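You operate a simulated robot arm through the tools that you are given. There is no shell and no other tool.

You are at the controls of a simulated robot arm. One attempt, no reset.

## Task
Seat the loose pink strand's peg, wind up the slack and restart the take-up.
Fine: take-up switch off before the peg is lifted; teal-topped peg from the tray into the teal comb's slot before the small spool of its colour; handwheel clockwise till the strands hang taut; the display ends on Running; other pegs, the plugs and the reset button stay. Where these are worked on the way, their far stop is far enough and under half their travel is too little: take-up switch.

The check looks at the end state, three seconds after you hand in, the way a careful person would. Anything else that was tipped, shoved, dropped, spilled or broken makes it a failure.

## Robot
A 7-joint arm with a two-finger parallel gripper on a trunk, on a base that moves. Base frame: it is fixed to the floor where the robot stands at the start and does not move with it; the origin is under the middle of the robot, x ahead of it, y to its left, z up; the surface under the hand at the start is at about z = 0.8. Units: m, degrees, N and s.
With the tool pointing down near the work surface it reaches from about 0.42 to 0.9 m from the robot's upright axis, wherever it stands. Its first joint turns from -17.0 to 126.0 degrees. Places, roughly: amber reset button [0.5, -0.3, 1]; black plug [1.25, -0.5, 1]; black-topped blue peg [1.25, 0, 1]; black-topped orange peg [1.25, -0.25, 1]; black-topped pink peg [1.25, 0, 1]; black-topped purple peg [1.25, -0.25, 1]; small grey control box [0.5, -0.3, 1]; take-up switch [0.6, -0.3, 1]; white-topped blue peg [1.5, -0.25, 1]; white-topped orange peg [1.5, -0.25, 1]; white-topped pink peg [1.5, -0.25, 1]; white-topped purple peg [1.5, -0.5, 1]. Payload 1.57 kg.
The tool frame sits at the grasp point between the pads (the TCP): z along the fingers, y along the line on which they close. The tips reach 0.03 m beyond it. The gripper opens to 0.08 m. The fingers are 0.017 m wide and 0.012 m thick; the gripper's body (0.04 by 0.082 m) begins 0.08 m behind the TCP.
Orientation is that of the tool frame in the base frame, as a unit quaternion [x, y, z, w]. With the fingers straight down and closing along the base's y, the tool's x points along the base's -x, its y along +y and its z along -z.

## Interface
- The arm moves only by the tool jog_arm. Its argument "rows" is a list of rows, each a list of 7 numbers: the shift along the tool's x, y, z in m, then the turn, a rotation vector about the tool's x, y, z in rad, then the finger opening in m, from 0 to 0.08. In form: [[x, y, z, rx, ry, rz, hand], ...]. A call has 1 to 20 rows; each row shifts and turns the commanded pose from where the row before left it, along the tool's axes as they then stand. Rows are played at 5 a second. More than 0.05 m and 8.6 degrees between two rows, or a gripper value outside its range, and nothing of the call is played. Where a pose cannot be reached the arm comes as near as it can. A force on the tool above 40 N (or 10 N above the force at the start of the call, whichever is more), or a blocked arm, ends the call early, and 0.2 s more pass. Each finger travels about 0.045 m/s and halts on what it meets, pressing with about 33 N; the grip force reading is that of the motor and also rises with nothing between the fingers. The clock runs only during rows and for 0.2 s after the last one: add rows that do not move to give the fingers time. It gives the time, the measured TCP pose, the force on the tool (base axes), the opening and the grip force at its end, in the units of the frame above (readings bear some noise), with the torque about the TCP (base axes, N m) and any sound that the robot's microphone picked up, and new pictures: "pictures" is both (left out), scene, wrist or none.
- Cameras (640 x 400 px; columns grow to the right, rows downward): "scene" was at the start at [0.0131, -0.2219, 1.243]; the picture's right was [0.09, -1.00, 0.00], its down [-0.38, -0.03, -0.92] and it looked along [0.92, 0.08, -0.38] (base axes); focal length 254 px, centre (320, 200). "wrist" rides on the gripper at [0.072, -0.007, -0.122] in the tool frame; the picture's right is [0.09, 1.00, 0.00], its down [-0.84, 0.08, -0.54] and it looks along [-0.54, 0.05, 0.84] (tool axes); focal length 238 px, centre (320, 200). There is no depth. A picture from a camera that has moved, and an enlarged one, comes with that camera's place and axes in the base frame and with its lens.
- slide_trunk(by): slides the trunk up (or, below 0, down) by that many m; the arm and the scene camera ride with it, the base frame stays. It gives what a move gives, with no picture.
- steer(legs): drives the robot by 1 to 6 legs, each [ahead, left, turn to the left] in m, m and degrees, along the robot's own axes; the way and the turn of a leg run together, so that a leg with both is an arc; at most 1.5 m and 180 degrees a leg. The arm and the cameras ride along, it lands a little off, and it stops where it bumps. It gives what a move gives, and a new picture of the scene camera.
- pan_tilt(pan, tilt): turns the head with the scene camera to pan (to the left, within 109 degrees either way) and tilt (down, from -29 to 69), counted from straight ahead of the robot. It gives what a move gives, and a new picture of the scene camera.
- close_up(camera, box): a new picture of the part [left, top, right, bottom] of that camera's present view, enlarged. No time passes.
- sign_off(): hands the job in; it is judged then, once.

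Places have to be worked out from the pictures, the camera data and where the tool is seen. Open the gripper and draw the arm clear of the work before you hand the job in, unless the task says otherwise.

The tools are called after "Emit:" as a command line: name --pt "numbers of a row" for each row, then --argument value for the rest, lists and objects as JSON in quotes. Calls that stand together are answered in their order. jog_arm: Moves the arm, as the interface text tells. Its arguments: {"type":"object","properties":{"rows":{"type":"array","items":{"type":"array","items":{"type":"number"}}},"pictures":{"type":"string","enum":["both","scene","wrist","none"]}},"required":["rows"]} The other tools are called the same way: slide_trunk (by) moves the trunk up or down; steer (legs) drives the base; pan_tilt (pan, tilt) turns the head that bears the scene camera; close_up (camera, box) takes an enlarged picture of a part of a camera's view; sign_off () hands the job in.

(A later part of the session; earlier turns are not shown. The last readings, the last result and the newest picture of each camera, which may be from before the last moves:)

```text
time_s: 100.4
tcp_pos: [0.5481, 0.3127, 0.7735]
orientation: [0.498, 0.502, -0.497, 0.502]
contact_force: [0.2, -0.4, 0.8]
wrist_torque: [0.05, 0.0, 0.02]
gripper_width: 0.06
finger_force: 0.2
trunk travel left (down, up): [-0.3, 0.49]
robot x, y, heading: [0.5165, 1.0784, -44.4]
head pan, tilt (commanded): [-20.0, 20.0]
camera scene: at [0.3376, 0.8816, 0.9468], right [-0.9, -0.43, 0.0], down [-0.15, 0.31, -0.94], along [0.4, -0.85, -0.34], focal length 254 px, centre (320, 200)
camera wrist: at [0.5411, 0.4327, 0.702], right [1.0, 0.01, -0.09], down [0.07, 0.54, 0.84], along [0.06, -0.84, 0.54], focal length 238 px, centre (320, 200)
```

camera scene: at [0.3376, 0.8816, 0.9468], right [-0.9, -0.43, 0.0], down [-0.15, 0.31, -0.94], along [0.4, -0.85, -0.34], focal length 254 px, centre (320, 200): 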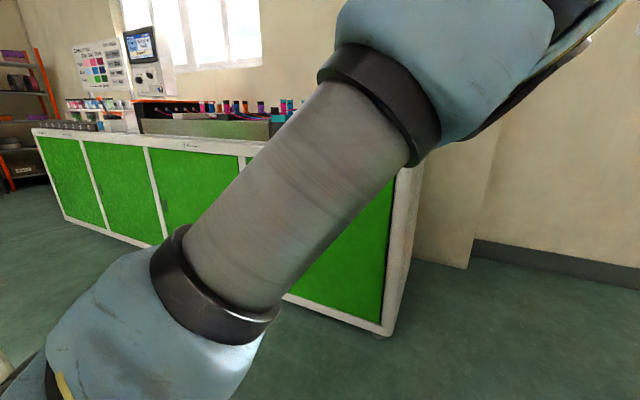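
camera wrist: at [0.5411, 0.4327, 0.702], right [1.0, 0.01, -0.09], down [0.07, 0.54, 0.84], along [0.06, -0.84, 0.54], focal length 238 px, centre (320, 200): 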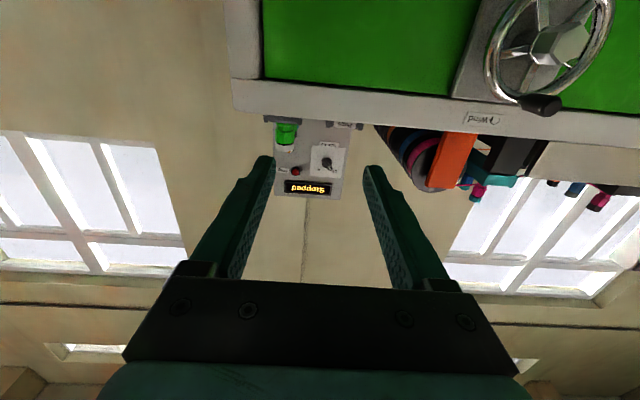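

This posture (elbow up) tracks accurately. I rehearse the full crank circle in the air at handwheel height, to make sure the arm can do it before engaging.

Emit:
jog_arm --pt "0.04 0 0 0 0 0 0.06" --pt "0.0043 -0.0218 0 0 0 0 0.06" --pt "0.0124 -0.0185 0 0 0 0 0.06" --pt "0.0185 -0.0124 0 0 0 0 0.06" --pt "0.0218 -0.0043 0 0 0 0 0.06" --pt "0.0218 0.0043 0 0 0 0 0.06" --pt "0.0185 0.0124 0 0 0 0 0.06" --pt "0.0124 0.0185 0 0 0 0 0.06" --pt "0.0043 0.0218 0 0 0 0 0.06" --pt "0 0 0 0 0 0 0.06" --pictures "none"

Emit:
jog_arm --pt "-0.0043 0.0218 0 0 0 0 0.06" --pt "-0.0124 0.0185 0 0 0 0 0.06" --pt "-0.0185 0.0124 0 0 0 0 0.06" --pt "-0.0218 0.0043 0 0 0 0 0.06" --pt "-0.0218 -0.0043 0 0 0 0 0.06" --pt "-0.0185 -0.0124 0 0 0 0 0.06" --pt "-0.0124 -0.0185 0 0 0 0 0.06" --pt "-0.0043 -0.0218 0 0 0 0 0.06" --pt "0 0 0 0 0 0 0.06" --pictures "scene"

```text
time_s: 102.6
tcp_pos: [0.5498, 0.3114, 0.6189]
orientation: [0.5, 0.502, -0.496, 0.502]
contact_force: [-0.4, -0.2, -0.5]
wrist_torque: [-0.01, -0.04, 0.01]
gripper_width: 0.0599
finger_force: 0.1
trunk travel left (down, up): [-0.3, 0.49]
robot x, y, heading: [0.5183, 1.0697, -44.5]
head pan, tilt (commanded): [-20.0, 20.0]
```

```text
time_s: 104.6
tcp_pos: [0.5487, 0.3117, 0.7332]
orientation: [0.499, 0.502, -0.497, 0.502]
contact_force: [0.0, -0.6, -0.1]
wrist_torque: [0.01, -0.02, 0.01]
gripper_width: 0.0599
finger_force: 0.1
trunk travel left (down, up): [-0.3, 0.49]
robot x, y, heading: [0.5107, 1.0734, -44.8]
head pan, tilt (commanded): [-20.0, 20.0]
camera scene: at [0.3377, 0.8815, 0.9468], right [-0.9, -0.43, 0.0], down [-0.15, 0.31, -0.94], along [0.4, -0.85, -0.34], focal length 254 px, centre (320, 200)
```

scene: 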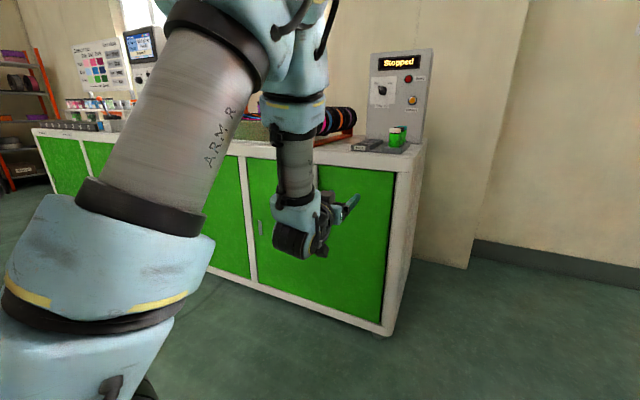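

The rehearsal was accurate to the millimetre. I drive so the hand ends up in front of the wheel's handle.

Emit:
steer --legs '[[0.2324, 0.145, 0]]'

Emit:
jog_arm --pt "0 0 0 0 0 0 0.06" --pictures "wrist"

Emit:
close_up --camera "wrist" --box '[220, 20, 420, 200]'

```text
time_s: 106.5
tcp_pos: [0.8169, 0.2509, 0.733]
orientation: [0.5, 0.502, -0.497, 0.502]
contact_force: [0.7, -0.7, 0.3]
wrist_torque: [0.03, 0.04, -0.01]
gripper_width: 0.0597
finger_force: 0.0
trunk travel left (down, up): [-0.3, 0.49]
robot x, y, heading: [0.7816, 1.015, -44.4]
head pan, tilt (commanded): [-20.0, 20.0]
camera scene: at [0.6058, 0.8211, 0.9468], right [-0.9, -0.43, 0.0], down [-0.15, 0.31, -0.94], along [0.4, -0.85, -0.34], focal length 254 px, centre (320, 200)
```

scene: 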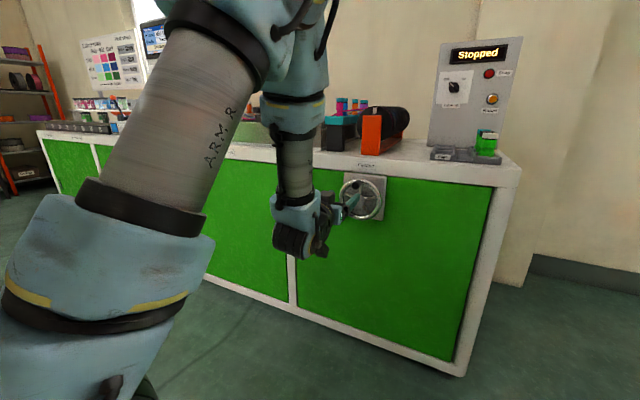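

```text
time_s: 107.0
tcp_pos: [0.8181, 0.2513, 0.7339]
orientation: [0.499, 0.502, -0.497, 0.502]
contact_force: [0.3, -0.1, 0.1]
wrist_torque: [0.0, 0.02, -0.05]
gripper_width: 0.06
finger_force: 0.0
trunk travel left (down, up): [-0.3, 0.49]
robot x, y, heading: [0.7821, 1.0151, -44.6]
head pan, tilt (commanded): [-20.0, 20.0]
camera wrist: at [0.8098, 0.3723, 0.6621], right [1.0, 0.01, -0.09], down [0.07, 0.54, 0.84], along [0.06, -0.84, 0.54], focal length 238 px, centre (320, 200)
```

wrist: 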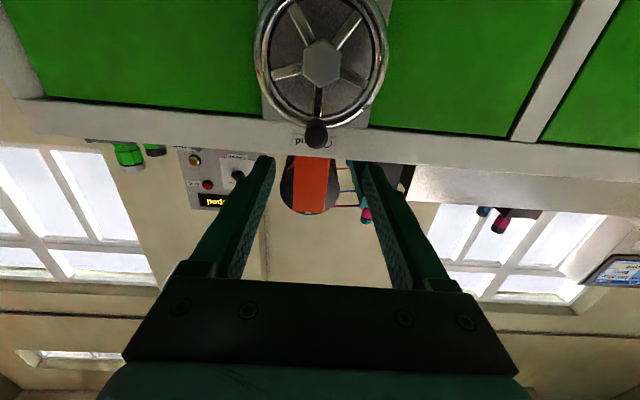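

```text
2.22 times, centred on (320, 110) of wrist
camera zoom: at [0.8098, 0.3723, 0.6621], right [1.0, 0.01, -0.09], down [0.07, 0.54, 0.84], along [0.06, -0.84, 0.54], focal length 530 px, centre (320, 400)
```

zoom: 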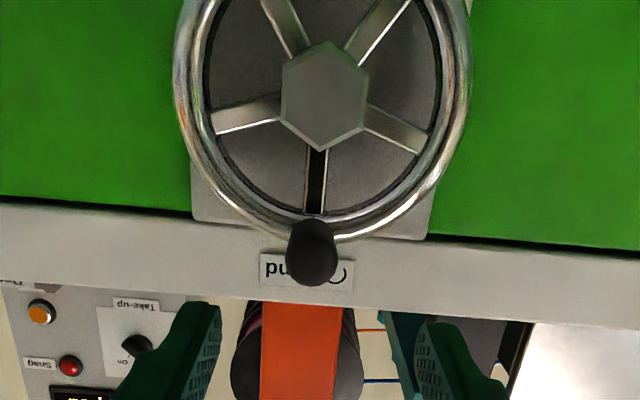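

The wheel is seen face-on: handle at the top near (0.814,·,0.7325), hub near (0.815,·,0.675), radius 0.0576. I correct a few mm and advance the open fingers around the handle.

Emit:
jog_arm --pt "0.0012 -0.0042 0 0 0 0 0.06" --pt "0 0 0.04 0 0 0 0.06" --pt "0 0 0.04 0 0 0 0.06" --pt "0 0 0.02 0 0 0 0.06" --pt "0 0 0 0 0 0 0.06"

Emit:
close_up --camera "wrist" --box '[240, 80, 400, 240]'

Emit:
close_up --camera "scene" --box '[280, 140, 420, 270]'

```text
time_s: 108.2
tcp_pos: [0.8143, 0.1507, 0.7328]
orientation: [0.499, 0.502, -0.497, 0.502]
contact_force: [0.3, -0.1, 0.2]
wrist_torque: [0.04, 0.01, 0.0]
gripper_width: 0.0599
finger_force: 0.0
trunk travel left (down, up): [-0.3, 0.49]
robot x, y, heading: [0.7877, 1.0149, -44.3]
head pan, tilt (commanded): [-20.0, 20.0]
camera scene: at [0.6058, 0.8211, 0.9468], right [-0.9, -0.43, 0.0], down [-0.15, 0.31, -0.94], along [0.4, -0.85, -0.34], focal length 254 px, centre (320, 200)
camera wrist: at [0.8065, 0.2721, 0.6611], right [1.0, 0.01, -0.09], down [0.07, 0.54, 0.84], along [0.06, -0.84, 0.54], focal length 238 px, centre (320, 200)
```

scene: 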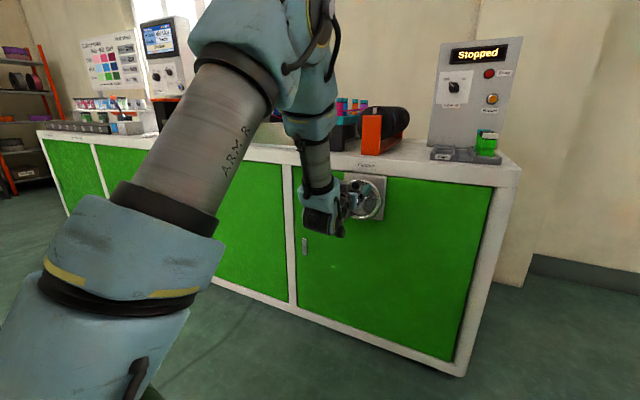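
wrist: 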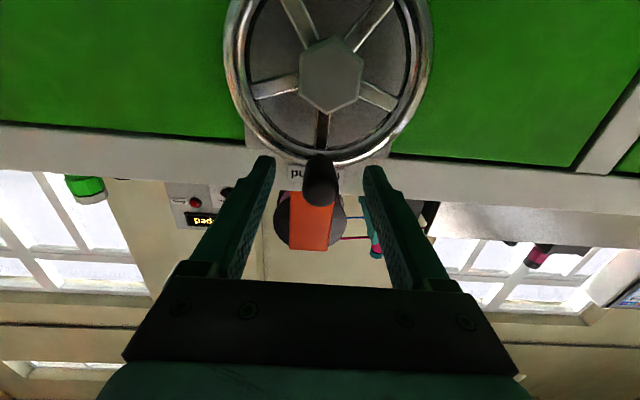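

```text
2.50 times, centred on (320, 160) of wrist
camera zoom: at [0.8065, 0.2721, 0.6611], right [1.0, 0.01, -0.09], down [0.07, 0.54, 0.84], along [0.06, -0.84, 0.54], focal length 596 px, centre (320, 300)
```

zoom: 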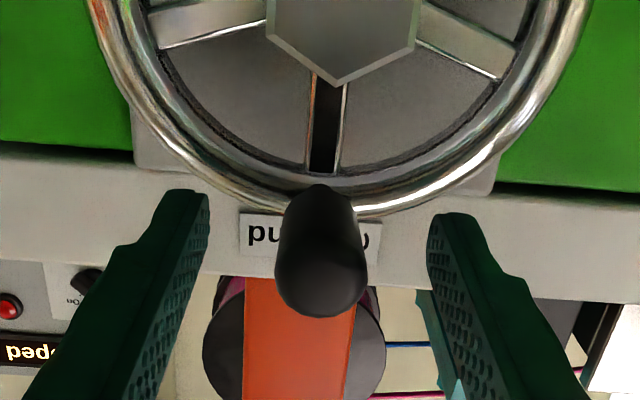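

```text
3.08 times, centred on (350, 205) of scene
camera zoom: at [0.6058, 0.8211, 0.9468], right [-0.9, -0.43, 0.0], down [-0.15, 0.31, -0.94], along [0.4, -0.85, -0.34], focal length 780 px, centre (228, 185)
```

zoom: 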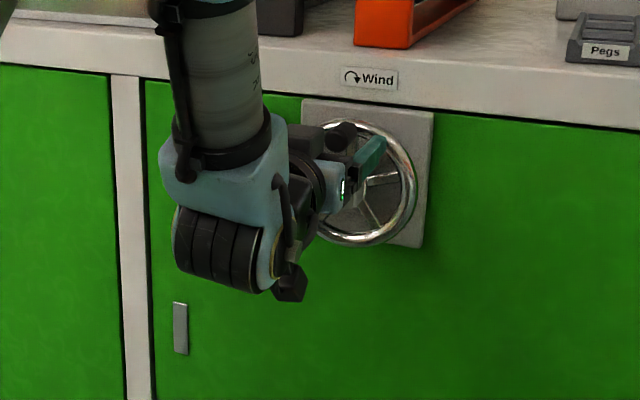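

The handle is centred between the fingers. I advance 12 mm more and grip it.

Emit:
jog_arm --pt "-0.001 0 0.012 0 0 0 0.06" --pt "0 0 0 0 0 0 0.06" --pt "0 0 0 0 0 0 0.0" --pt "0 0 0 0 0 0 0.0" --pt "0 0 0 0 0 0 0.0" --pt "0 0 0 0 0 0 0.0"

Emit:
close_up --camera "wrist" --box '[240, 80, 400, 240]'

Emit:
close_up --camera "scene" --box '[280, 60, 560, 230]'

```text
time_s: 109.5
tcp_pos: [0.8147, 0.1391, 0.7335]
orientation: [0.499, 0.503, -0.496, 0.502]
contact_force: [1.4, -1.3, -1.0]
wrist_torque: [0.04, -0.1, 0.04]
gripper_width: 0.0233
finger_force: 29.9
trunk travel left (down, up): [-0.3, 0.49]
robot x, y, heading: [0.7828, 1.0113, -44.5]
head pan, tilt (commanded): [-20.0, 20.0]
camera scene: at [0.6058, 0.821, 0.9468], right [-0.9, -0.43, 0.0], down [-0.15, 0.31, -0.94], along [0.4, -0.85, -0.34], focal length 254 px, centre (320, 200)
camera wrist: at [0.8068, 0.26, 0.662], right [1.0, 0.01, -0.09], down [0.07, 0.54, 0.84], along [0.06, -0.84, 0.54], focal length 238 px, centre (320, 200)
```

scene: 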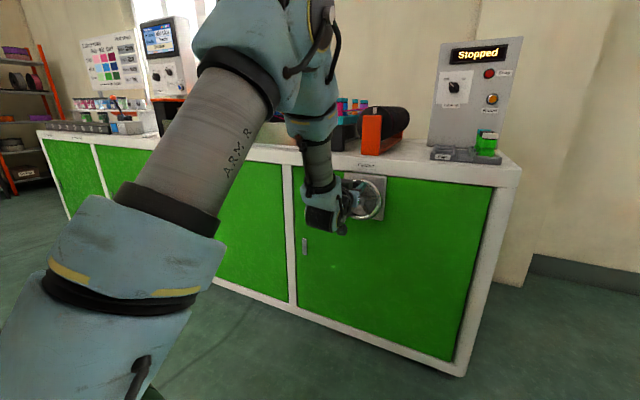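
wrist: 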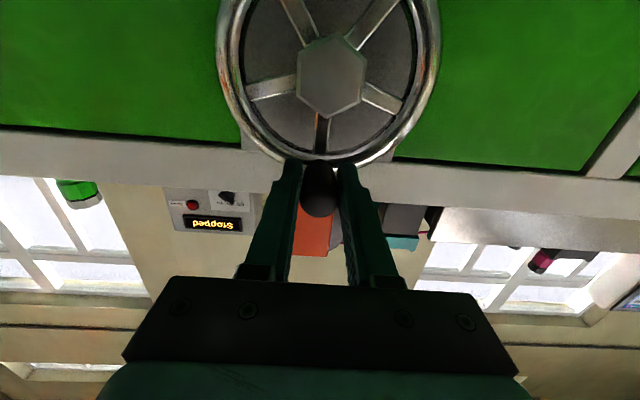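

```text
2.50 times, centred on (320, 160) of wrist
camera zoom: at [0.8068, 0.26, 0.662], right [1.0, 0.01, -0.09], down [0.07, 0.54, 0.84], along [0.06, -0.84, 0.54], focal length 596 px, centre (320, 300)
```

zoom: 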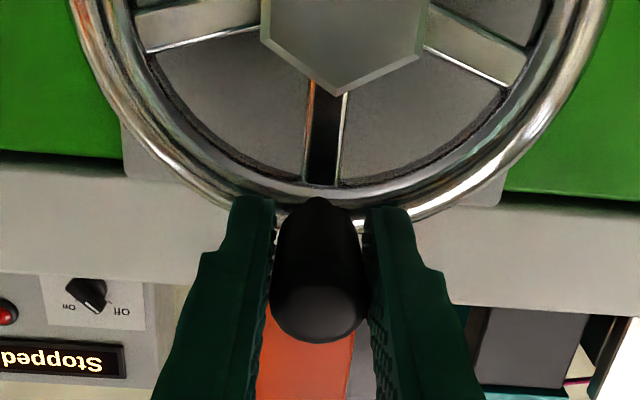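

```text
2.29 times, centred on (420, 145) of scene
camera zoom: at [0.6058, 0.821, 0.9468], right [-0.9, -0.43, 0.0], down [-0.15, 0.31, -0.94], along [0.4, -0.85, -0.34], focal length 580 px, centre (91, 326)
```

zoom: 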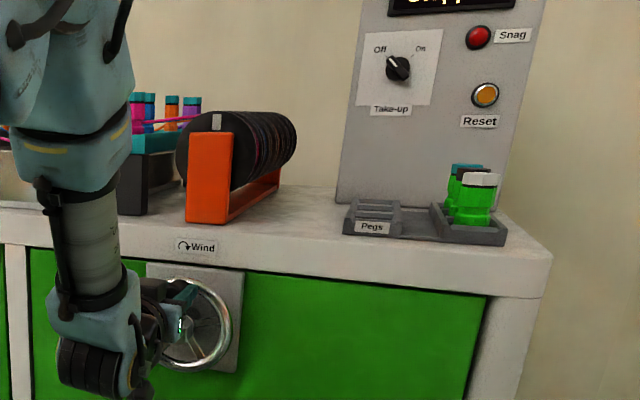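

Handle gripped (23 mm). I turn the first 45° clockwise in small steps and check the forces.

Emit:
jog_arm --pt "0.0011 -0.0113 0 0 0 0 0.0" --pt "0.0033 -0.0109 0 0 0 0 0.0" --pt "0.0054 -0.01 0 0 0 0 0.0" --pt "0.0072 -0.0088 0 0 0 0 0.0" --pt "0 0 0 0 0 0 0.0"

```text
time_s: 110.8
tcp_pos: [0.7728, 0.1392, 0.7148]
orientation: [0.5, 0.502, -0.498, 0.501]
contact_force: [4.8, -3.5, 1.5]
wrist_torque: [0.17, -0.18, 0.01]
gripper_width: 0.0236
finger_force: 35.8
trunk travel left (down, up): [-0.3, 0.49]
robot x, y, heading: [0.7829, 1.0132, -44.6]
head pan, tilt (commanded): [-20.0, 20.0]
camera scene: at [0.6058, 0.821, 0.9468], right [-0.9, -0.43, 0.0], down [-0.15, 0.31, -0.94], along [0.4, -0.85, -0.34], focal length 254 px, centre (320, 200)
camera wrist: at [0.7655, 0.2605, 0.644], right [1.0, 0.01, -0.09], down [0.07, 0.54, 0.84], along [0.06, -0.84, 0.54], focal length 238 px, centre (320, 200)
```

scene: 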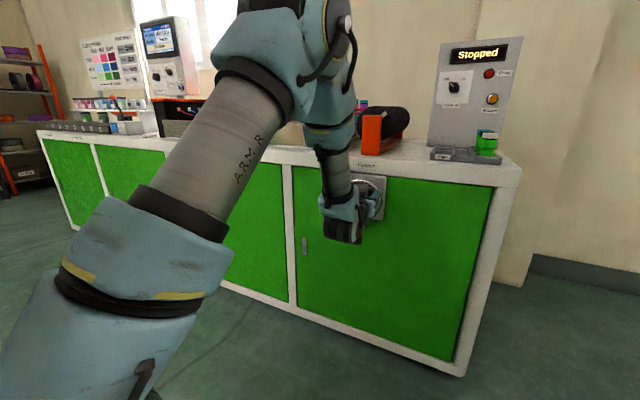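
wrist: 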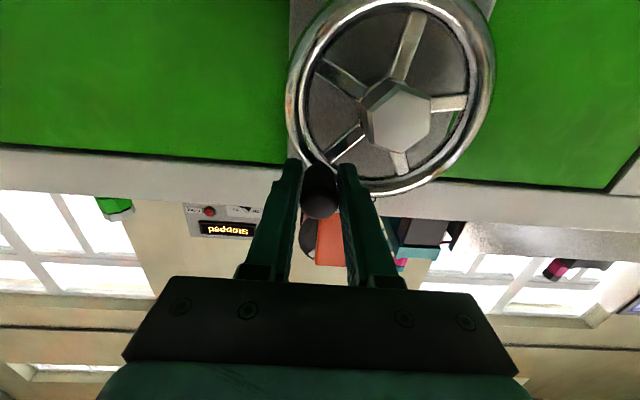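

Low forces (≈5 N) and the wheel follows. I continue to the 180° point.

Emit:
jog_arm --pt "0.0088 -0.0072 0 0 0 0 0.0" --pt "0.01 -0.0054 0 0 0 0 0.0" --pt "0.0109 -0.0033 0 0 0 0 0.0" --pt "0.0113 -0.0011 0 0 0 0 0.0" --pt "0.0113 0.0011 0 0 0 0 0.0" --pt "0.0109 0.0033 0 0 0 0 0.0" --pt "0.01 0.0054 0 0 0 0 0.0" --pt "0.0088 0.0072 0 0 0 0 0.0" --pt "0.0072 0.0088 0 0 0 0 0.0" --pt "0.0054 0.01 0 0 0 0 0.0" --pt "0.0033 0.0109 0 0 0 0 0.0" --pt "0.0011 0.0113 0 0 0 0 0.0"

```text
time_s: 112.5
tcp_pos: [0.7606, 0.138, 0.6353]
orientation: [0.504, 0.5, -0.499, 0.496]
contact_force: [-0.7, -0.7, -0.7]
wrist_torque: [-0.01, 0.01, 0.0]
gripper_width: 0.0
finger_force: 21.4
trunk travel left (down, up): [-0.3, 0.49]
robot x, y, heading: [0.7829, 1.0133, -44.4]
head pan, tilt (commanded): [-20.0, 20.0]
stopped in row 8: the force on the tool passed its limit at 67 N (the readings are from after the stop); the commanded pose is now the measured one
camera scene: at [0.6052, 0.8209, 0.947], right [-0.9, -0.43, 0.0], down [-0.15, 0.31, -0.94], along [0.4, -0.85, -0.34], focal length 254 px, centre (320, 200)
camera wrist: at [0.7546, 0.2611, 0.5655], right [1.0, -0.01, -0.09], down [0.08, 0.53, 0.84], along [0.04, -0.85, 0.53], focal length 238 px, centre (320, 200)
```

scene: 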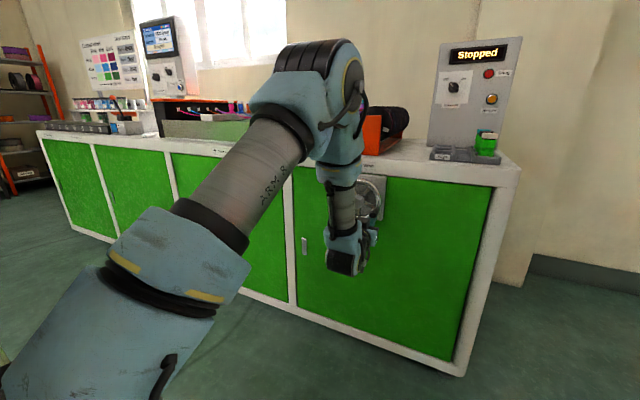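
wrist: 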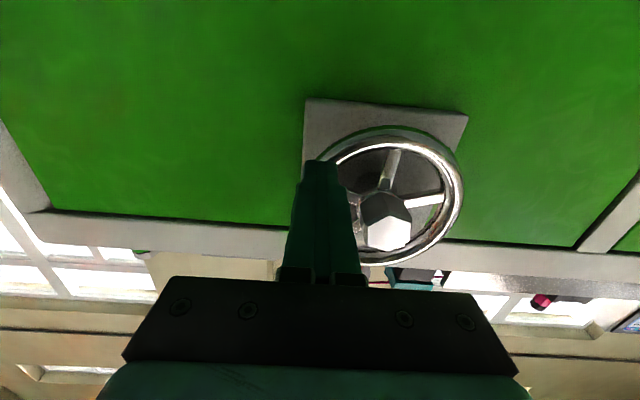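

The handle slipped out (fingers closed empty) after the force spiked. I look closely at the wheel, handle and strands before doing anything else.

Emit:
close_up --camera "wrist" --box '[260, 80, 500, 280]'

Emit:
close_up --camera "scene" --box '[300, 150, 420, 290]'

Emit:
close_up --camera "scene" --box '[130, 60, 430, 170]'

```text
2.00 times, centred on (380, 180) of wrist
camera zoom: at [0.7546, 0.2611, 0.5655], right [1.0, -0.01, -0.09], down [0.08, 0.53, 0.84], along [0.04, -0.85, 0.53], focal length 477 px, centre (200, 240)
```

zoom: 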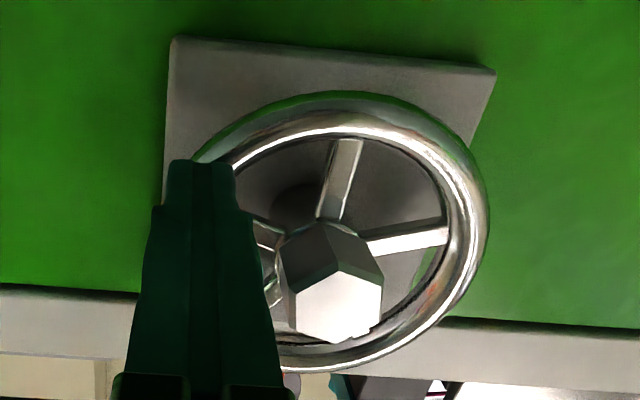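

```text
2.86 times, centred on (360, 220) of scene
camera zoom: at [0.6052, 0.8209, 0.947], right [-0.9, -0.43, 0.0], down [-0.15, 0.31, -0.94], along [0.4, -0.85, -0.34], focal length 725 px, centre (206, 143)
```

zoom: 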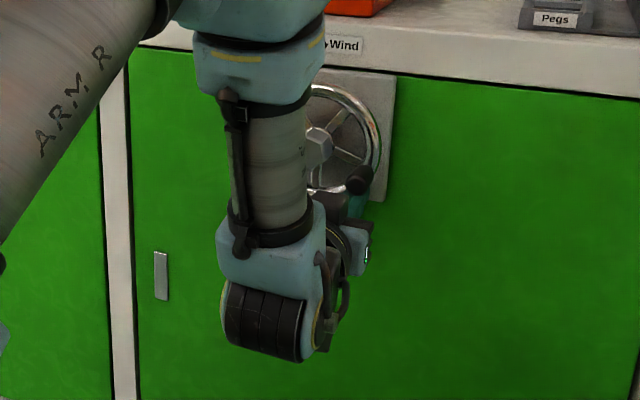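

```text
2.13 times, centred on (280, 115) of scene
camera zoom: at [0.6052, 0.8209, 0.947], right [-0.9, -0.43, 0.0], down [-0.15, 0.31, -0.94], along [0.4, -0.85, -0.34], focal length 541 px, centre (405, 381)
```

zoom: 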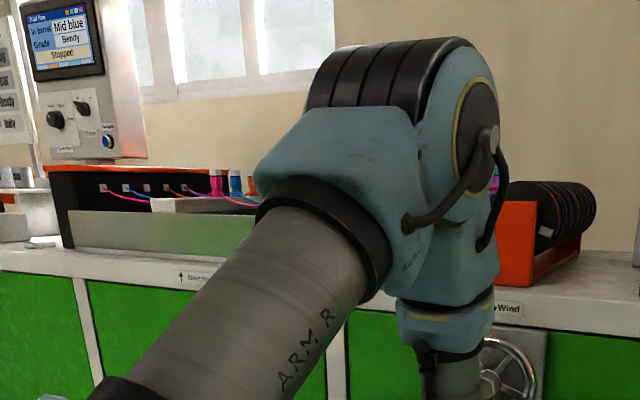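

The wheel turned to about 105° (handle now at ≈(0.758,0.66)) before slipping from the grip. I back the hand off and swing it aside to +x so the head camera can see the strands.

Emit:
jog_arm --pt "0 0 -0.04 0 0 0 0.0" --pt "0 0 -0.04 0 0 0 0.0" --pt "0 0 -0.03 0 0 0 0.06" --pt "0 0.045 0 0 0 0 0.06" --pt "0 0.045 0 0 0 0 0.06" --pt "0 0.045 0 0 0 0 0.06" --pt "0 0.045 0 0 0 0 0.06" --pt "0 0.045 0 0 0 0 0.06" --pt "0 0.045 0 0 0 0 0.06"

Emit:
close_up --camera "scene" --box '[180, 60, 480, 240]'

```text
time_s: 114.5
tcp_pos: [1.0317, 0.2461, 0.6356]
orientation: [0.505, 0.5, -0.5, 0.495]
contact_force: [-0.2, -0.3, -0.1]
wrist_torque: [0.01, -0.03, -0.02]
gripper_width: 0.06
finger_force: 0.0
trunk travel left (down, up): [-0.3, 0.49]
robot x, y, heading: [0.786, 1.0118, -44.9]
head pan, tilt (commanded): [-20.0, 20.0]
camera scene: at [0.605, 0.8211, 0.9468], right [-0.9, -0.43, 0.0], down [-0.15, 0.31, -0.94], along [0.4, -0.85, -0.34], focal length 254 px, centre (320, 200)
camera wrist: at [1.026, 0.369, 0.5654], right [1.0, -0.01, -0.09], down [0.08, 0.53, 0.84], along [0.04, -0.85, 0.53], focal length 238 px, centre (320, 200)
```

scene: 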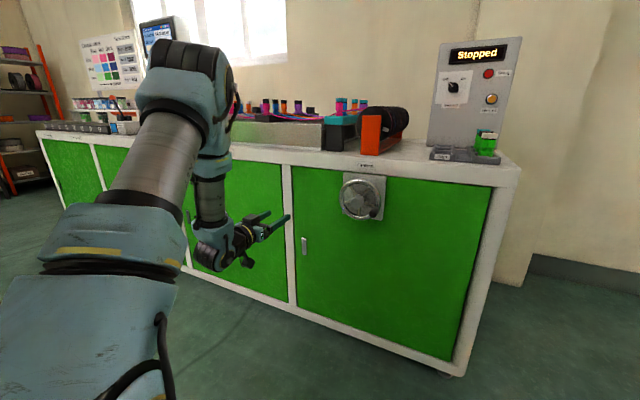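
wrist: 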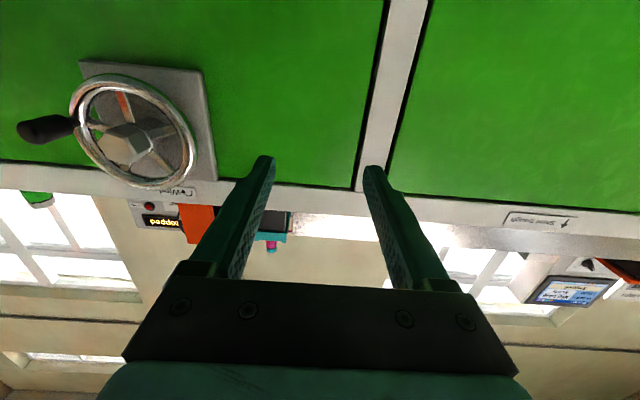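

```text
2.13 times, centred on (330, 150) of scene
camera zoom: at [0.605, 0.8211, 0.9468], right [-0.9, -0.43, 0.0], down [-0.15, 0.31, -0.94], along [0.4, -0.85, -0.34], focal length 541 px, centre (299, 307)
```

zoom: 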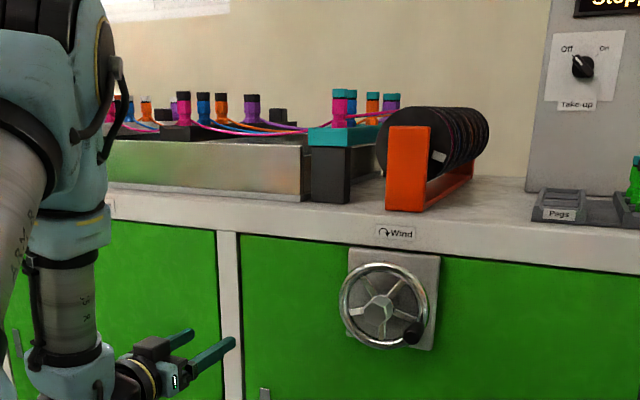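

The arm is out of the way now. I zoom on the strands and on the wheel.

Emit:
close_up --camera "scene" --box '[225, 85, 385, 165]'

Emit:
close_up --camera "scene" --box '[320, 150, 420, 240]'

```text
4.00 times, centred on (305, 125) of scene
camera zoom: at [0.605, 0.8211, 0.9468], right [-0.9, -0.43, 0.0], down [-0.15, 0.31, -0.94], along [0.4, -0.85, -0.34], focal length 1014 px, centre (380, 500)
```

zoom: 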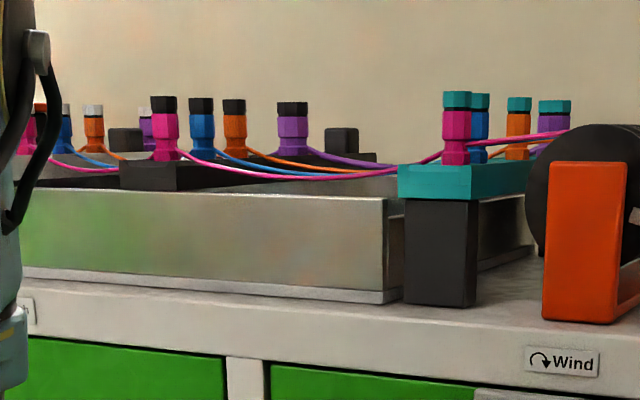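

```text
4.44 times, centred on (370, 195) of scene
camera zoom: at [0.605, 0.8211, 0.9468], right [-0.9, -0.43, 0.0], down [-0.15, 0.31, -0.94], along [0.4, -0.85, -0.34], focal length 1127 px, centre (98, 222)
```

zoom: 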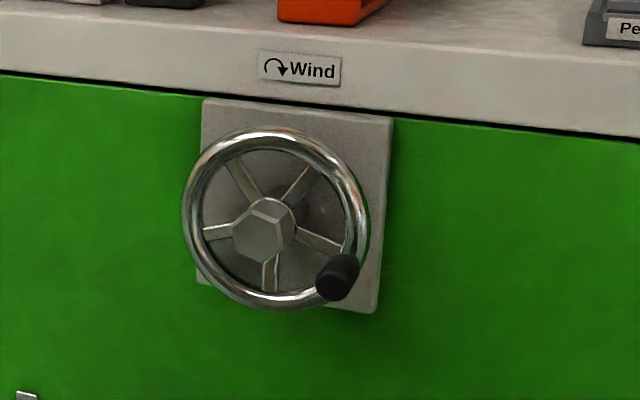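

The strands still sag, so more winding is needed; the handle now rests around 103°. Rather than gripping, I'll push the handle from behind with closed fingers along the same circle, which can't slip. First I move in front of the spot behind the handle.

Emit:
jog_arm --pt "-0.0107 -0.045 0.0077 0 0 0 0.0" --pt "-0.0107 -0.045 0.0077 0 0 0 0.0" --pt "-0.0107 -0.045 0.0077 0 0 0 0.0" --pt "-0.0107 -0.045 0.0077 0 0 0 0.0" --pt "-0.0107 -0.045 0.0077 0 0 0 0.0" --pt "-0.0107 -0.045 0.0077 0 0 0 0.0" --pt "0 0 0 0 0 0 0.0"

Emit:
close_up --camera "wrist" --box '[220, 20, 460, 220]'

```text
time_s: 116.1
tcp_pos: [0.7605, 0.2011, 0.6996]
orientation: [0.504, 0.501, -0.499, 0.496]
contact_force: [0.3, -0.4, -0.2]
wrist_torque: [-0.01, 0.0, 0.02]
gripper_width: 0.0
finger_force: 20.9
trunk travel left (down, up): [-0.3, 0.49]
robot x, y, heading: [0.7809, 1.0114, -44.7]
head pan, tilt (commanded): [-20.0, 20.0]
camera scene: at [0.6052, 0.8211, 0.9468], right [-0.9, -0.43, 0.0], down [-0.15, 0.31, -0.94], along [0.4, -0.85, -0.34], focal length 254 px, centre (320, 200)
camera wrist: at [0.7544, 0.3238, 0.6293], right [1.0, -0.01, -0.09], down [0.08, 0.53, 0.84], along [0.04, -0.85, 0.53], focal length 238 px, centre (320, 200)
```

scene: 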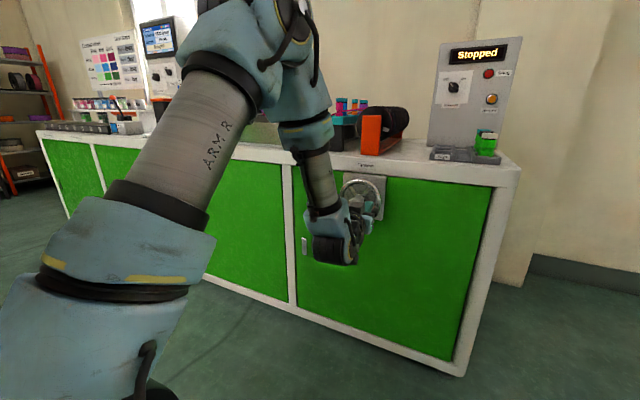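
wrist: 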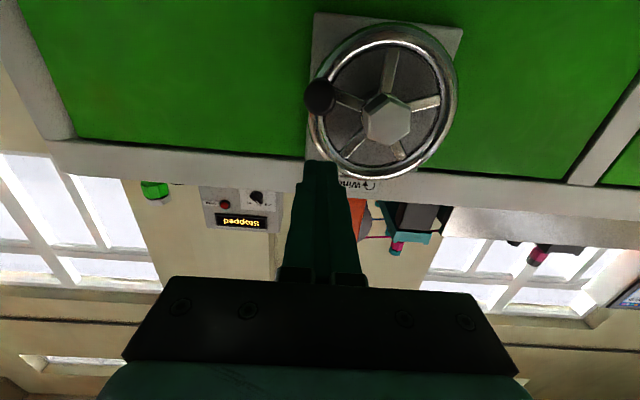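

```text
2.00 times, centred on (340, 120) of wrist
camera zoom: at [0.7544, 0.3238, 0.6293], right [1.0, -0.01, -0.09], down [0.08, 0.53, 0.84], along [0.04, -0.85, 0.53], focal length 477 px, centre (280, 360)
```

zoom: 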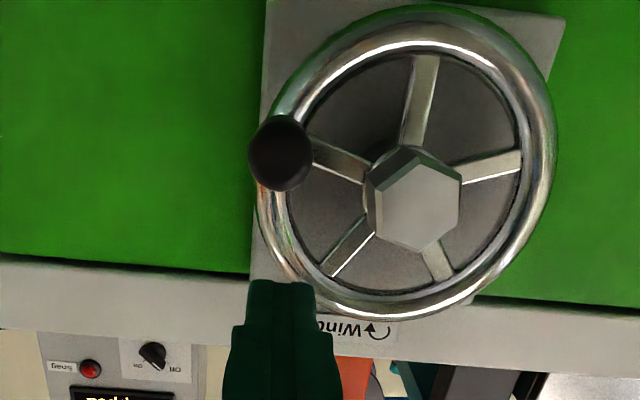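

The handle is at about 106° and the closed fingertips sit ~40° behind it on the circle. I insert to the handle's depth and push along the circle to ~120°, checking the force.

Emit:
jog_arm --pt "0 0 0.03 0 0 0 0.0" --pt "0 0 0.03 0 0 0 0.0" --pt "0 0 0 0 0 0 0.0" --pt "0.0087 -0.0031 0 0 0 0 0.0" --pt "0.0091 -0.0017 0 0 0 0 0.0" --pt "0.0093 -0.0002 0 0 0 0 0.0" --pt "0.0092 0.0012 0 0 0 0 0.0" --pt "0.0088 0.0026 0 0 0 0 0.0" --pt "0.0084 0.004 0 0 0 0 0.0"

```text
time_s: 118.1
tcp_pos: [0.7643, 0.1428, 0.6455]
orientation: [0.504, 0.501, -0.499, 0.497]
contact_force: [5.0, -1.3, 6.1]
wrist_torque: [-0.03, -0.14, -0.02]
gripper_width: 0.0
finger_force: 20.7
trunk travel left (down, up): [-0.3, 0.49]
robot x, y, heading: [0.7831, 1.013, -44.3]
head pan, tilt (commanded): [-20.0, 20.0]
camera scene: at [0.6054, 0.8212, 0.947], right [-0.9, -0.43, 0.0], down [-0.15, 0.31, -0.94], along [0.4, -0.85, -0.34], focal length 254 px, centre (320, 200)
camera wrist: at [0.7579, 0.2651, 0.5757], right [1.0, -0.01, -0.09], down [0.08, 0.53, 0.84], along [0.04, -0.85, 0.53], focal length 238 px, centre (320, 200)
```

scene: 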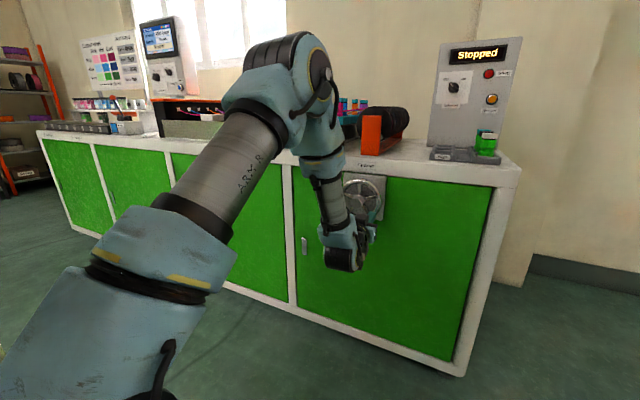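
wrist: 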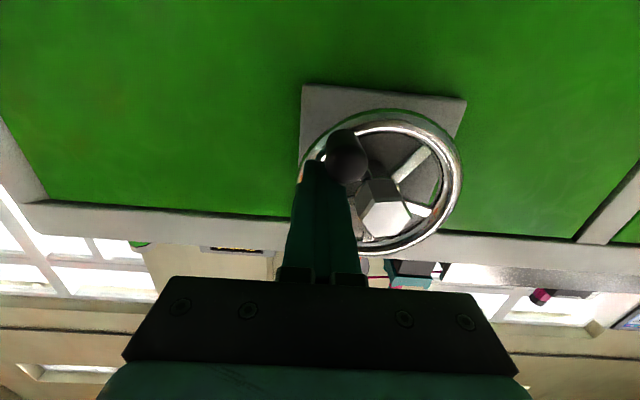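

Pushing works smoothly at ~8 N. I continue along the circle to 300° for the fingers.

Emit:
jog_arm --pt "0.0076 0.0053 0 0 0 0 0.0" --pt "0.0067 0.0063 0 0 0 0 0.0" --pt "0.0057 0.0074 0 0 0 0 0.0" --pt "0.0044 0.0081 0 0 0 0 0.0" --pt "0.0031 0.0087 0 0 0 0 0.0" --pt "0.0017 0.0091 0 0 0 0 0.0" --pt "0.0002 0.0093 0 0 0 0 0.0" --pt "-0.0012 0.0092 0 0 0 0 0.0" --pt "-0.0026 0.0088 0 0 0 0 0.0" --pt "-0.004 0.0084 0 0 0 0 0.0" --pt "-0.0053 0.0076 0 0 0 0 0.0" --pt "-0.0063 0.0067 0 0 0 0 0.0" --pt "-0.0074 0.0057 0 0 0 0 0.0" --pt "-0.0081 0.0044 0 0 0 0 0.0" --pt "-0.0087 0.0031 0 0 0 0 0.0" --pt "-0.0091 0.0017 0 0 0 0 0.0" --pt "-0.0093 0.0002 0 0 0 0 0.0" --pt "-0.0092 -0.0012 0 0 0 0 0.0" --pt "-0.0088 -0.0026 0 0 0 0 0.0" --pt "-0.0084 -0.004 0 0 0 0 0.0"

Emit:
close_up --camera "scene" --box '[300, 80, 440, 260]'

```text
time_s: 122.3
tcp_pos: [0.8634, 0.1407, 0.7039]
orientation: [0.505, 0.501, -0.499, 0.494]
contact_force: [-8.8, -0.8, -11.3]
wrist_torque: [-0.05, -0.21, -0.01]
gripper_width: 0.0
finger_force: 21.2
trunk travel left (down, up): [-0.3, 0.49]
robot x, y, heading: [0.7863, 1.0095, -44.4]
head pan, tilt (commanded): [-20.0, 20.0]
camera scene: at [0.605, 0.8207, 0.9465], right [-0.9, -0.43, 0.0], down [-0.15, 0.31, -0.94], along [0.4, -0.85, -0.34], focal length 254 px, centre (320, 200)
camera wrist: at [0.8578, 0.2638, 0.6339], right [1.0, -0.01, -0.09], down [0.08, 0.53, 0.84], along [0.04, -0.85, 0.53], focal length 238 px, centre (320, 200)
```

scene: 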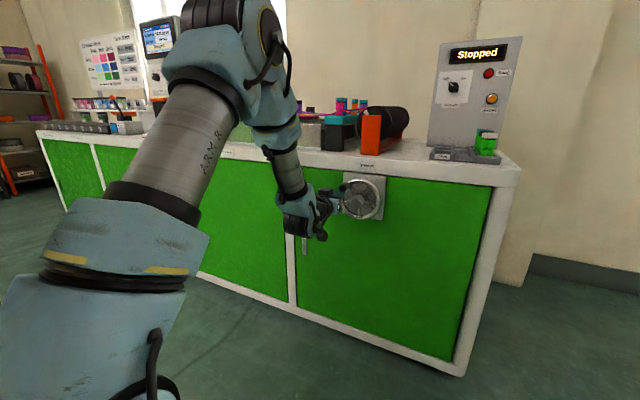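
wrist: 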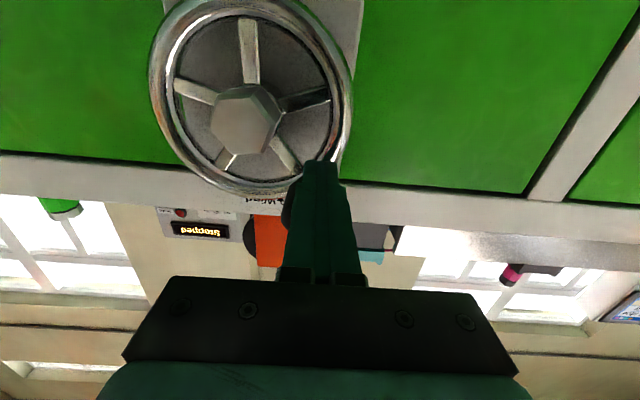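

```text
2.22 times, centred on (370, 170) of scene
camera zoom: at [0.605, 0.8207, 0.9465], right [-0.9, -0.43, 0.0], down [-0.15, 0.31, -0.94], along [0.4, -0.85, -0.34], focal length 564 px, centre (209, 267)
```

zoom: 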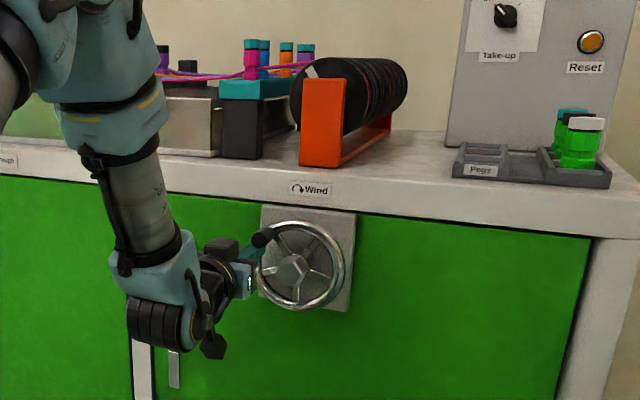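

The handle is nearly back at the top (one full turn). I zoom in on the strands to judge the slack.

Emit:
close_up --camera "scene" --box '[290, 85, 390, 145]'

```text
6.40 times, centred on (340, 115) of scene
camera zoom: at [0.605, 0.8207, 0.9465], right [-0.9, -0.43, 0.0], down [-0.15, 0.31, -0.94], along [0.4, -0.85, -0.34], focal length 1623 px, centre (192, 744)
```

zoom: 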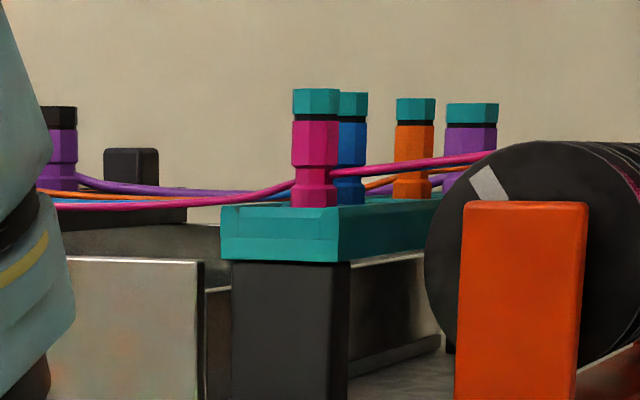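

Sag is reduced but still visible between the combs. I keep winding: fingers from 300° on to 390°.

Emit:
jog_arm --pt "-0.0076 -0.0053 0 0 0 0 0.0" --pt "-0.0067 -0.0063 0 0 0 0 0.0" --pt "-0.0057 -0.0074 0 0 0 0 0.0" --pt "-0.0044 -0.0081 0 0 0 0 0.0" --pt "-0.0031 -0.0087 0 0 0 0 0.0" --pt "-0.0017 -0.0091 0 0 0 0 0.0" --pt "-0.0002 -0.0093 0 0 0 0 0.0" --pt "0.0012 -0.0092 0 0 0 0 0.0" --pt "0.0026 -0.0088 0 0 0 0 0.0" --pt "0.004 -0.0084 0 0 0 0 0.0"

Emit:
close_up --camera "scene" --box '[290, 60, 450, 240]'

```text
time_s: 124.5
tcp_pos: [0.7835, 0.1414, 0.7275]
orientation: [0.504, 0.5, -0.5, 0.496]
contact_force: [0.3, -1.1, 0.5]
wrist_torque: [0.01, -0.01, 0.0]
gripper_width: 0.0
finger_force: 20.9
trunk travel left (down, up): [-0.3, 0.49]
robot x, y, heading: [0.7788, 1.0142, -44.5]
head pan, tilt (commanded): [-20.0, 20.0]
camera scene: at [0.6052, 0.821, 0.9469], right [-0.9, -0.43, 0.0], down [-0.15, 0.31, -0.94], along [0.4, -0.85, -0.34], focal length 254 px, centre (320, 200)
camera wrist: at [0.7783, 0.2637, 0.6569], right [1.0, -0.01, -0.09], down [0.08, 0.53, 0.84], along [0.04, -0.85, 0.53], focal length 238 px, centre (320, 200)
```

scene: 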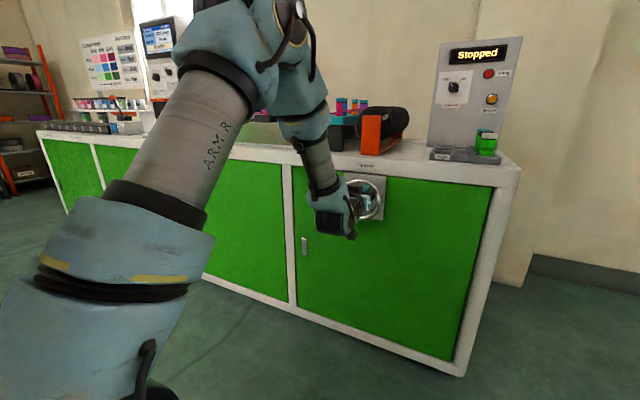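
wrist: 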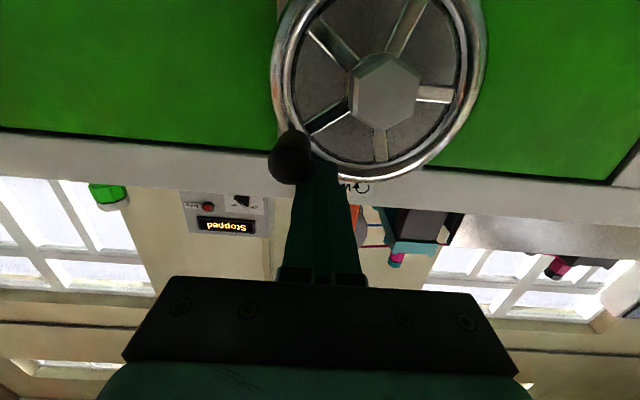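

```text
2.22 times, centred on (370, 150) of scene
camera zoom: at [0.6052, 0.821, 0.9469], right [-0.9, -0.43, 0.0], down [-0.15, 0.31, -0.94], along [0.4, -0.85, -0.34], focal length 564 px, centre (209, 311)
```

zoom: 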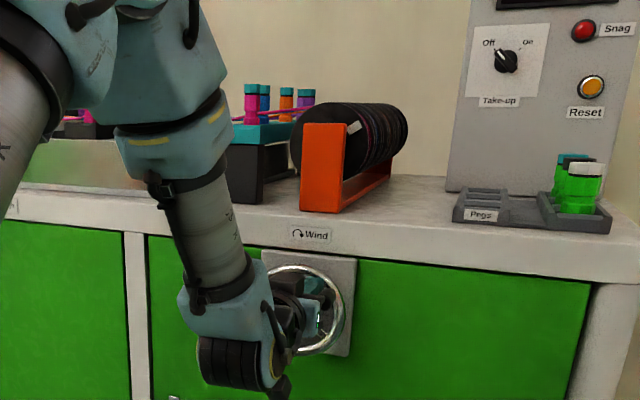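

Force is near zero at standstill and the wheel follows. I wind on another half turn.

Emit:
jog_arm --pt "0.0053 -0.0076 0 0 0 0 0.0" --pt "0.0063 -0.0067 0 0 0 0 0.0" --pt "0.0074 -0.0057 0 0 0 0 0.0" --pt "0.0081 -0.0044 0 0 0 0 0.0" --pt "0.0087 -0.0031 0 0 0 0 0.0" --pt "0.0091 -0.0017 0 0 0 0 0.0" --pt "0.0093 -0.0002 0 0 0 0 0.0" --pt "0.0092 0.0012 0 0 0 0 0.0" --pt "0.0088 0.0026 0 0 0 0 0.0" --pt "0.0084 0.004 0 0 0 0 0.0" --pt "0.0076 0.0053 0 0 0 0 0.0" --pt "0.0067 0.0063 0 0 0 0 0.0" --pt "0.0057 0.0074 0 0 0 0 0.0" --pt "0.0044 0.0081 0 0 0 0 0.0" --pt "0.0031 0.0087 0 0 0 0 0.0" --pt "0.0017 0.0091 0 0 0 0 0.0" --pt "0.0002 0.0093 0 0 0 0 0.0" --pt "-0.0012 0.0092 0 0 0 0 0.0" --pt "-0.0026 0.0088 0 0 0 0 0.0" --pt "-0.004 0.0084 0 0 0 0 0.0"

Emit:
close_up --camera "scene" --box '[290, 60, 450, 240]'

```text
time_s: 128.7
tcp_pos: [0.8457, 0.1428, 0.6226]
orientation: [0.504, 0.502, -0.498, 0.496]
contact_force: [-0.6, -0.4, -1.7]
wrist_torque: [0.0, 0.02, -0.01]
gripper_width: 0.0
finger_force: 21.6
trunk travel left (down, up): [-0.3, 0.49]
robot x, y, heading: [0.7838, 1.0128, -44.5]
head pan, tilt (commanded): [-20.0, 20.0]
camera scene: at [0.6053, 0.821, 0.9466], right [-0.9, -0.43, 0.0], down [-0.15, 0.31, -0.94], along [0.4, -0.85, -0.34], focal length 254 px, centre (320, 200)
camera wrist: at [0.8393, 0.265, 0.5529], right [1.0, 0.0, -0.09], down [0.08, 0.53, 0.84], along [0.05, -0.85, 0.53], focal length 238 px, centre (320, 200)
```

scene: 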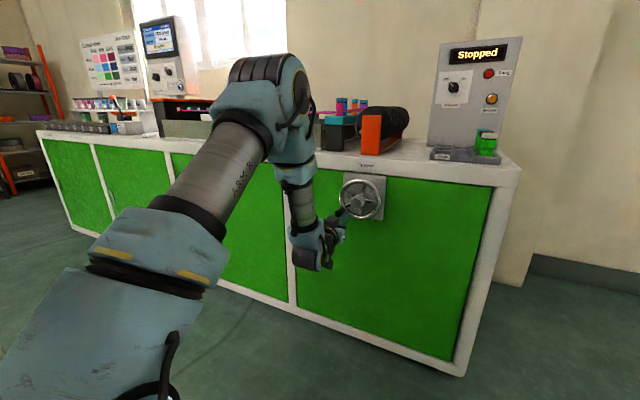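
wrist: 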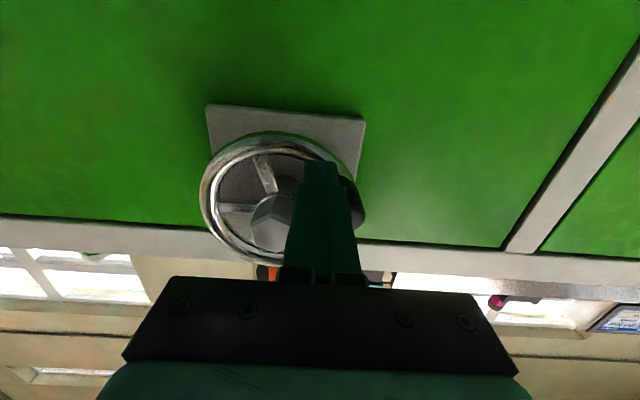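

```text
2.22 times, centred on (370, 150) of scene
camera zoom: at [0.6053, 0.821, 0.9466], right [-0.9, -0.43, 0.0], down [-0.15, 0.31, -0.94], along [0.4, -0.85, -0.34], focal length 564 px, centre (209, 311)
```

zoom: 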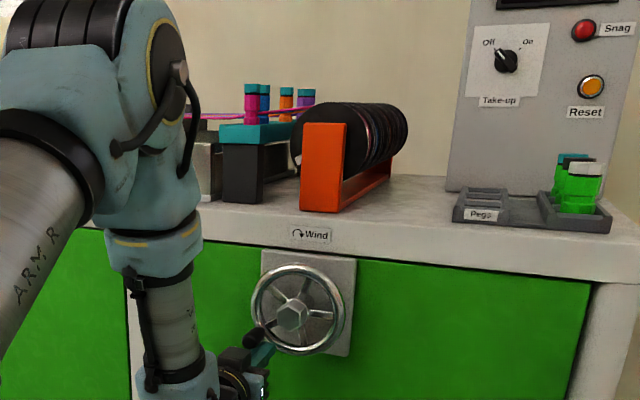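

I check the strands again in close-up.

Emit:
close_up --camera "scene" --box '[300, 90, 380, 140]'

Emit:
close_up --camera "wrist" --box '[180, 90, 420, 290]'

```text
8.00 times, centred on (340, 115) of scene
camera zoom: at [0.6053, 0.821, 0.9466], right [-0.9, -0.43, 0.0], down [-0.15, 0.31, -0.94], along [0.4, -0.85, -0.34], focal length 2029 px, centre (160, 880)
```

zoom: 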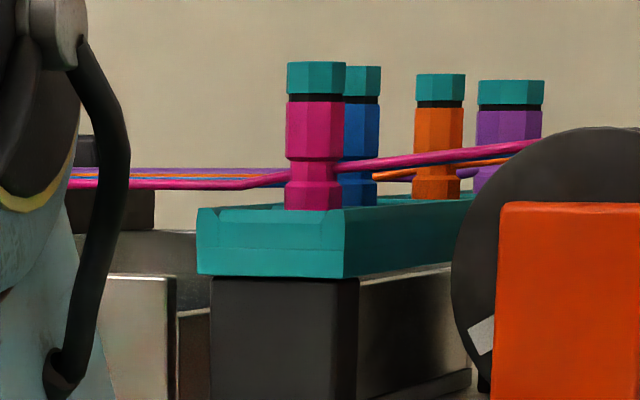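

```text
2.00 times, centred on (300, 190) of wrist
camera zoom: at [0.8393, 0.265, 0.5529], right [1.0, 0.0, -0.09], down [0.08, 0.53, 0.84], along [0.05, -0.85, 0.53], focal length 477 px, centre (360, 220)
```

zoom: 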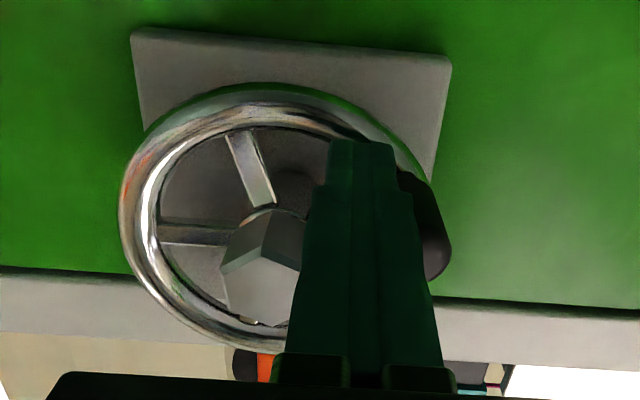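

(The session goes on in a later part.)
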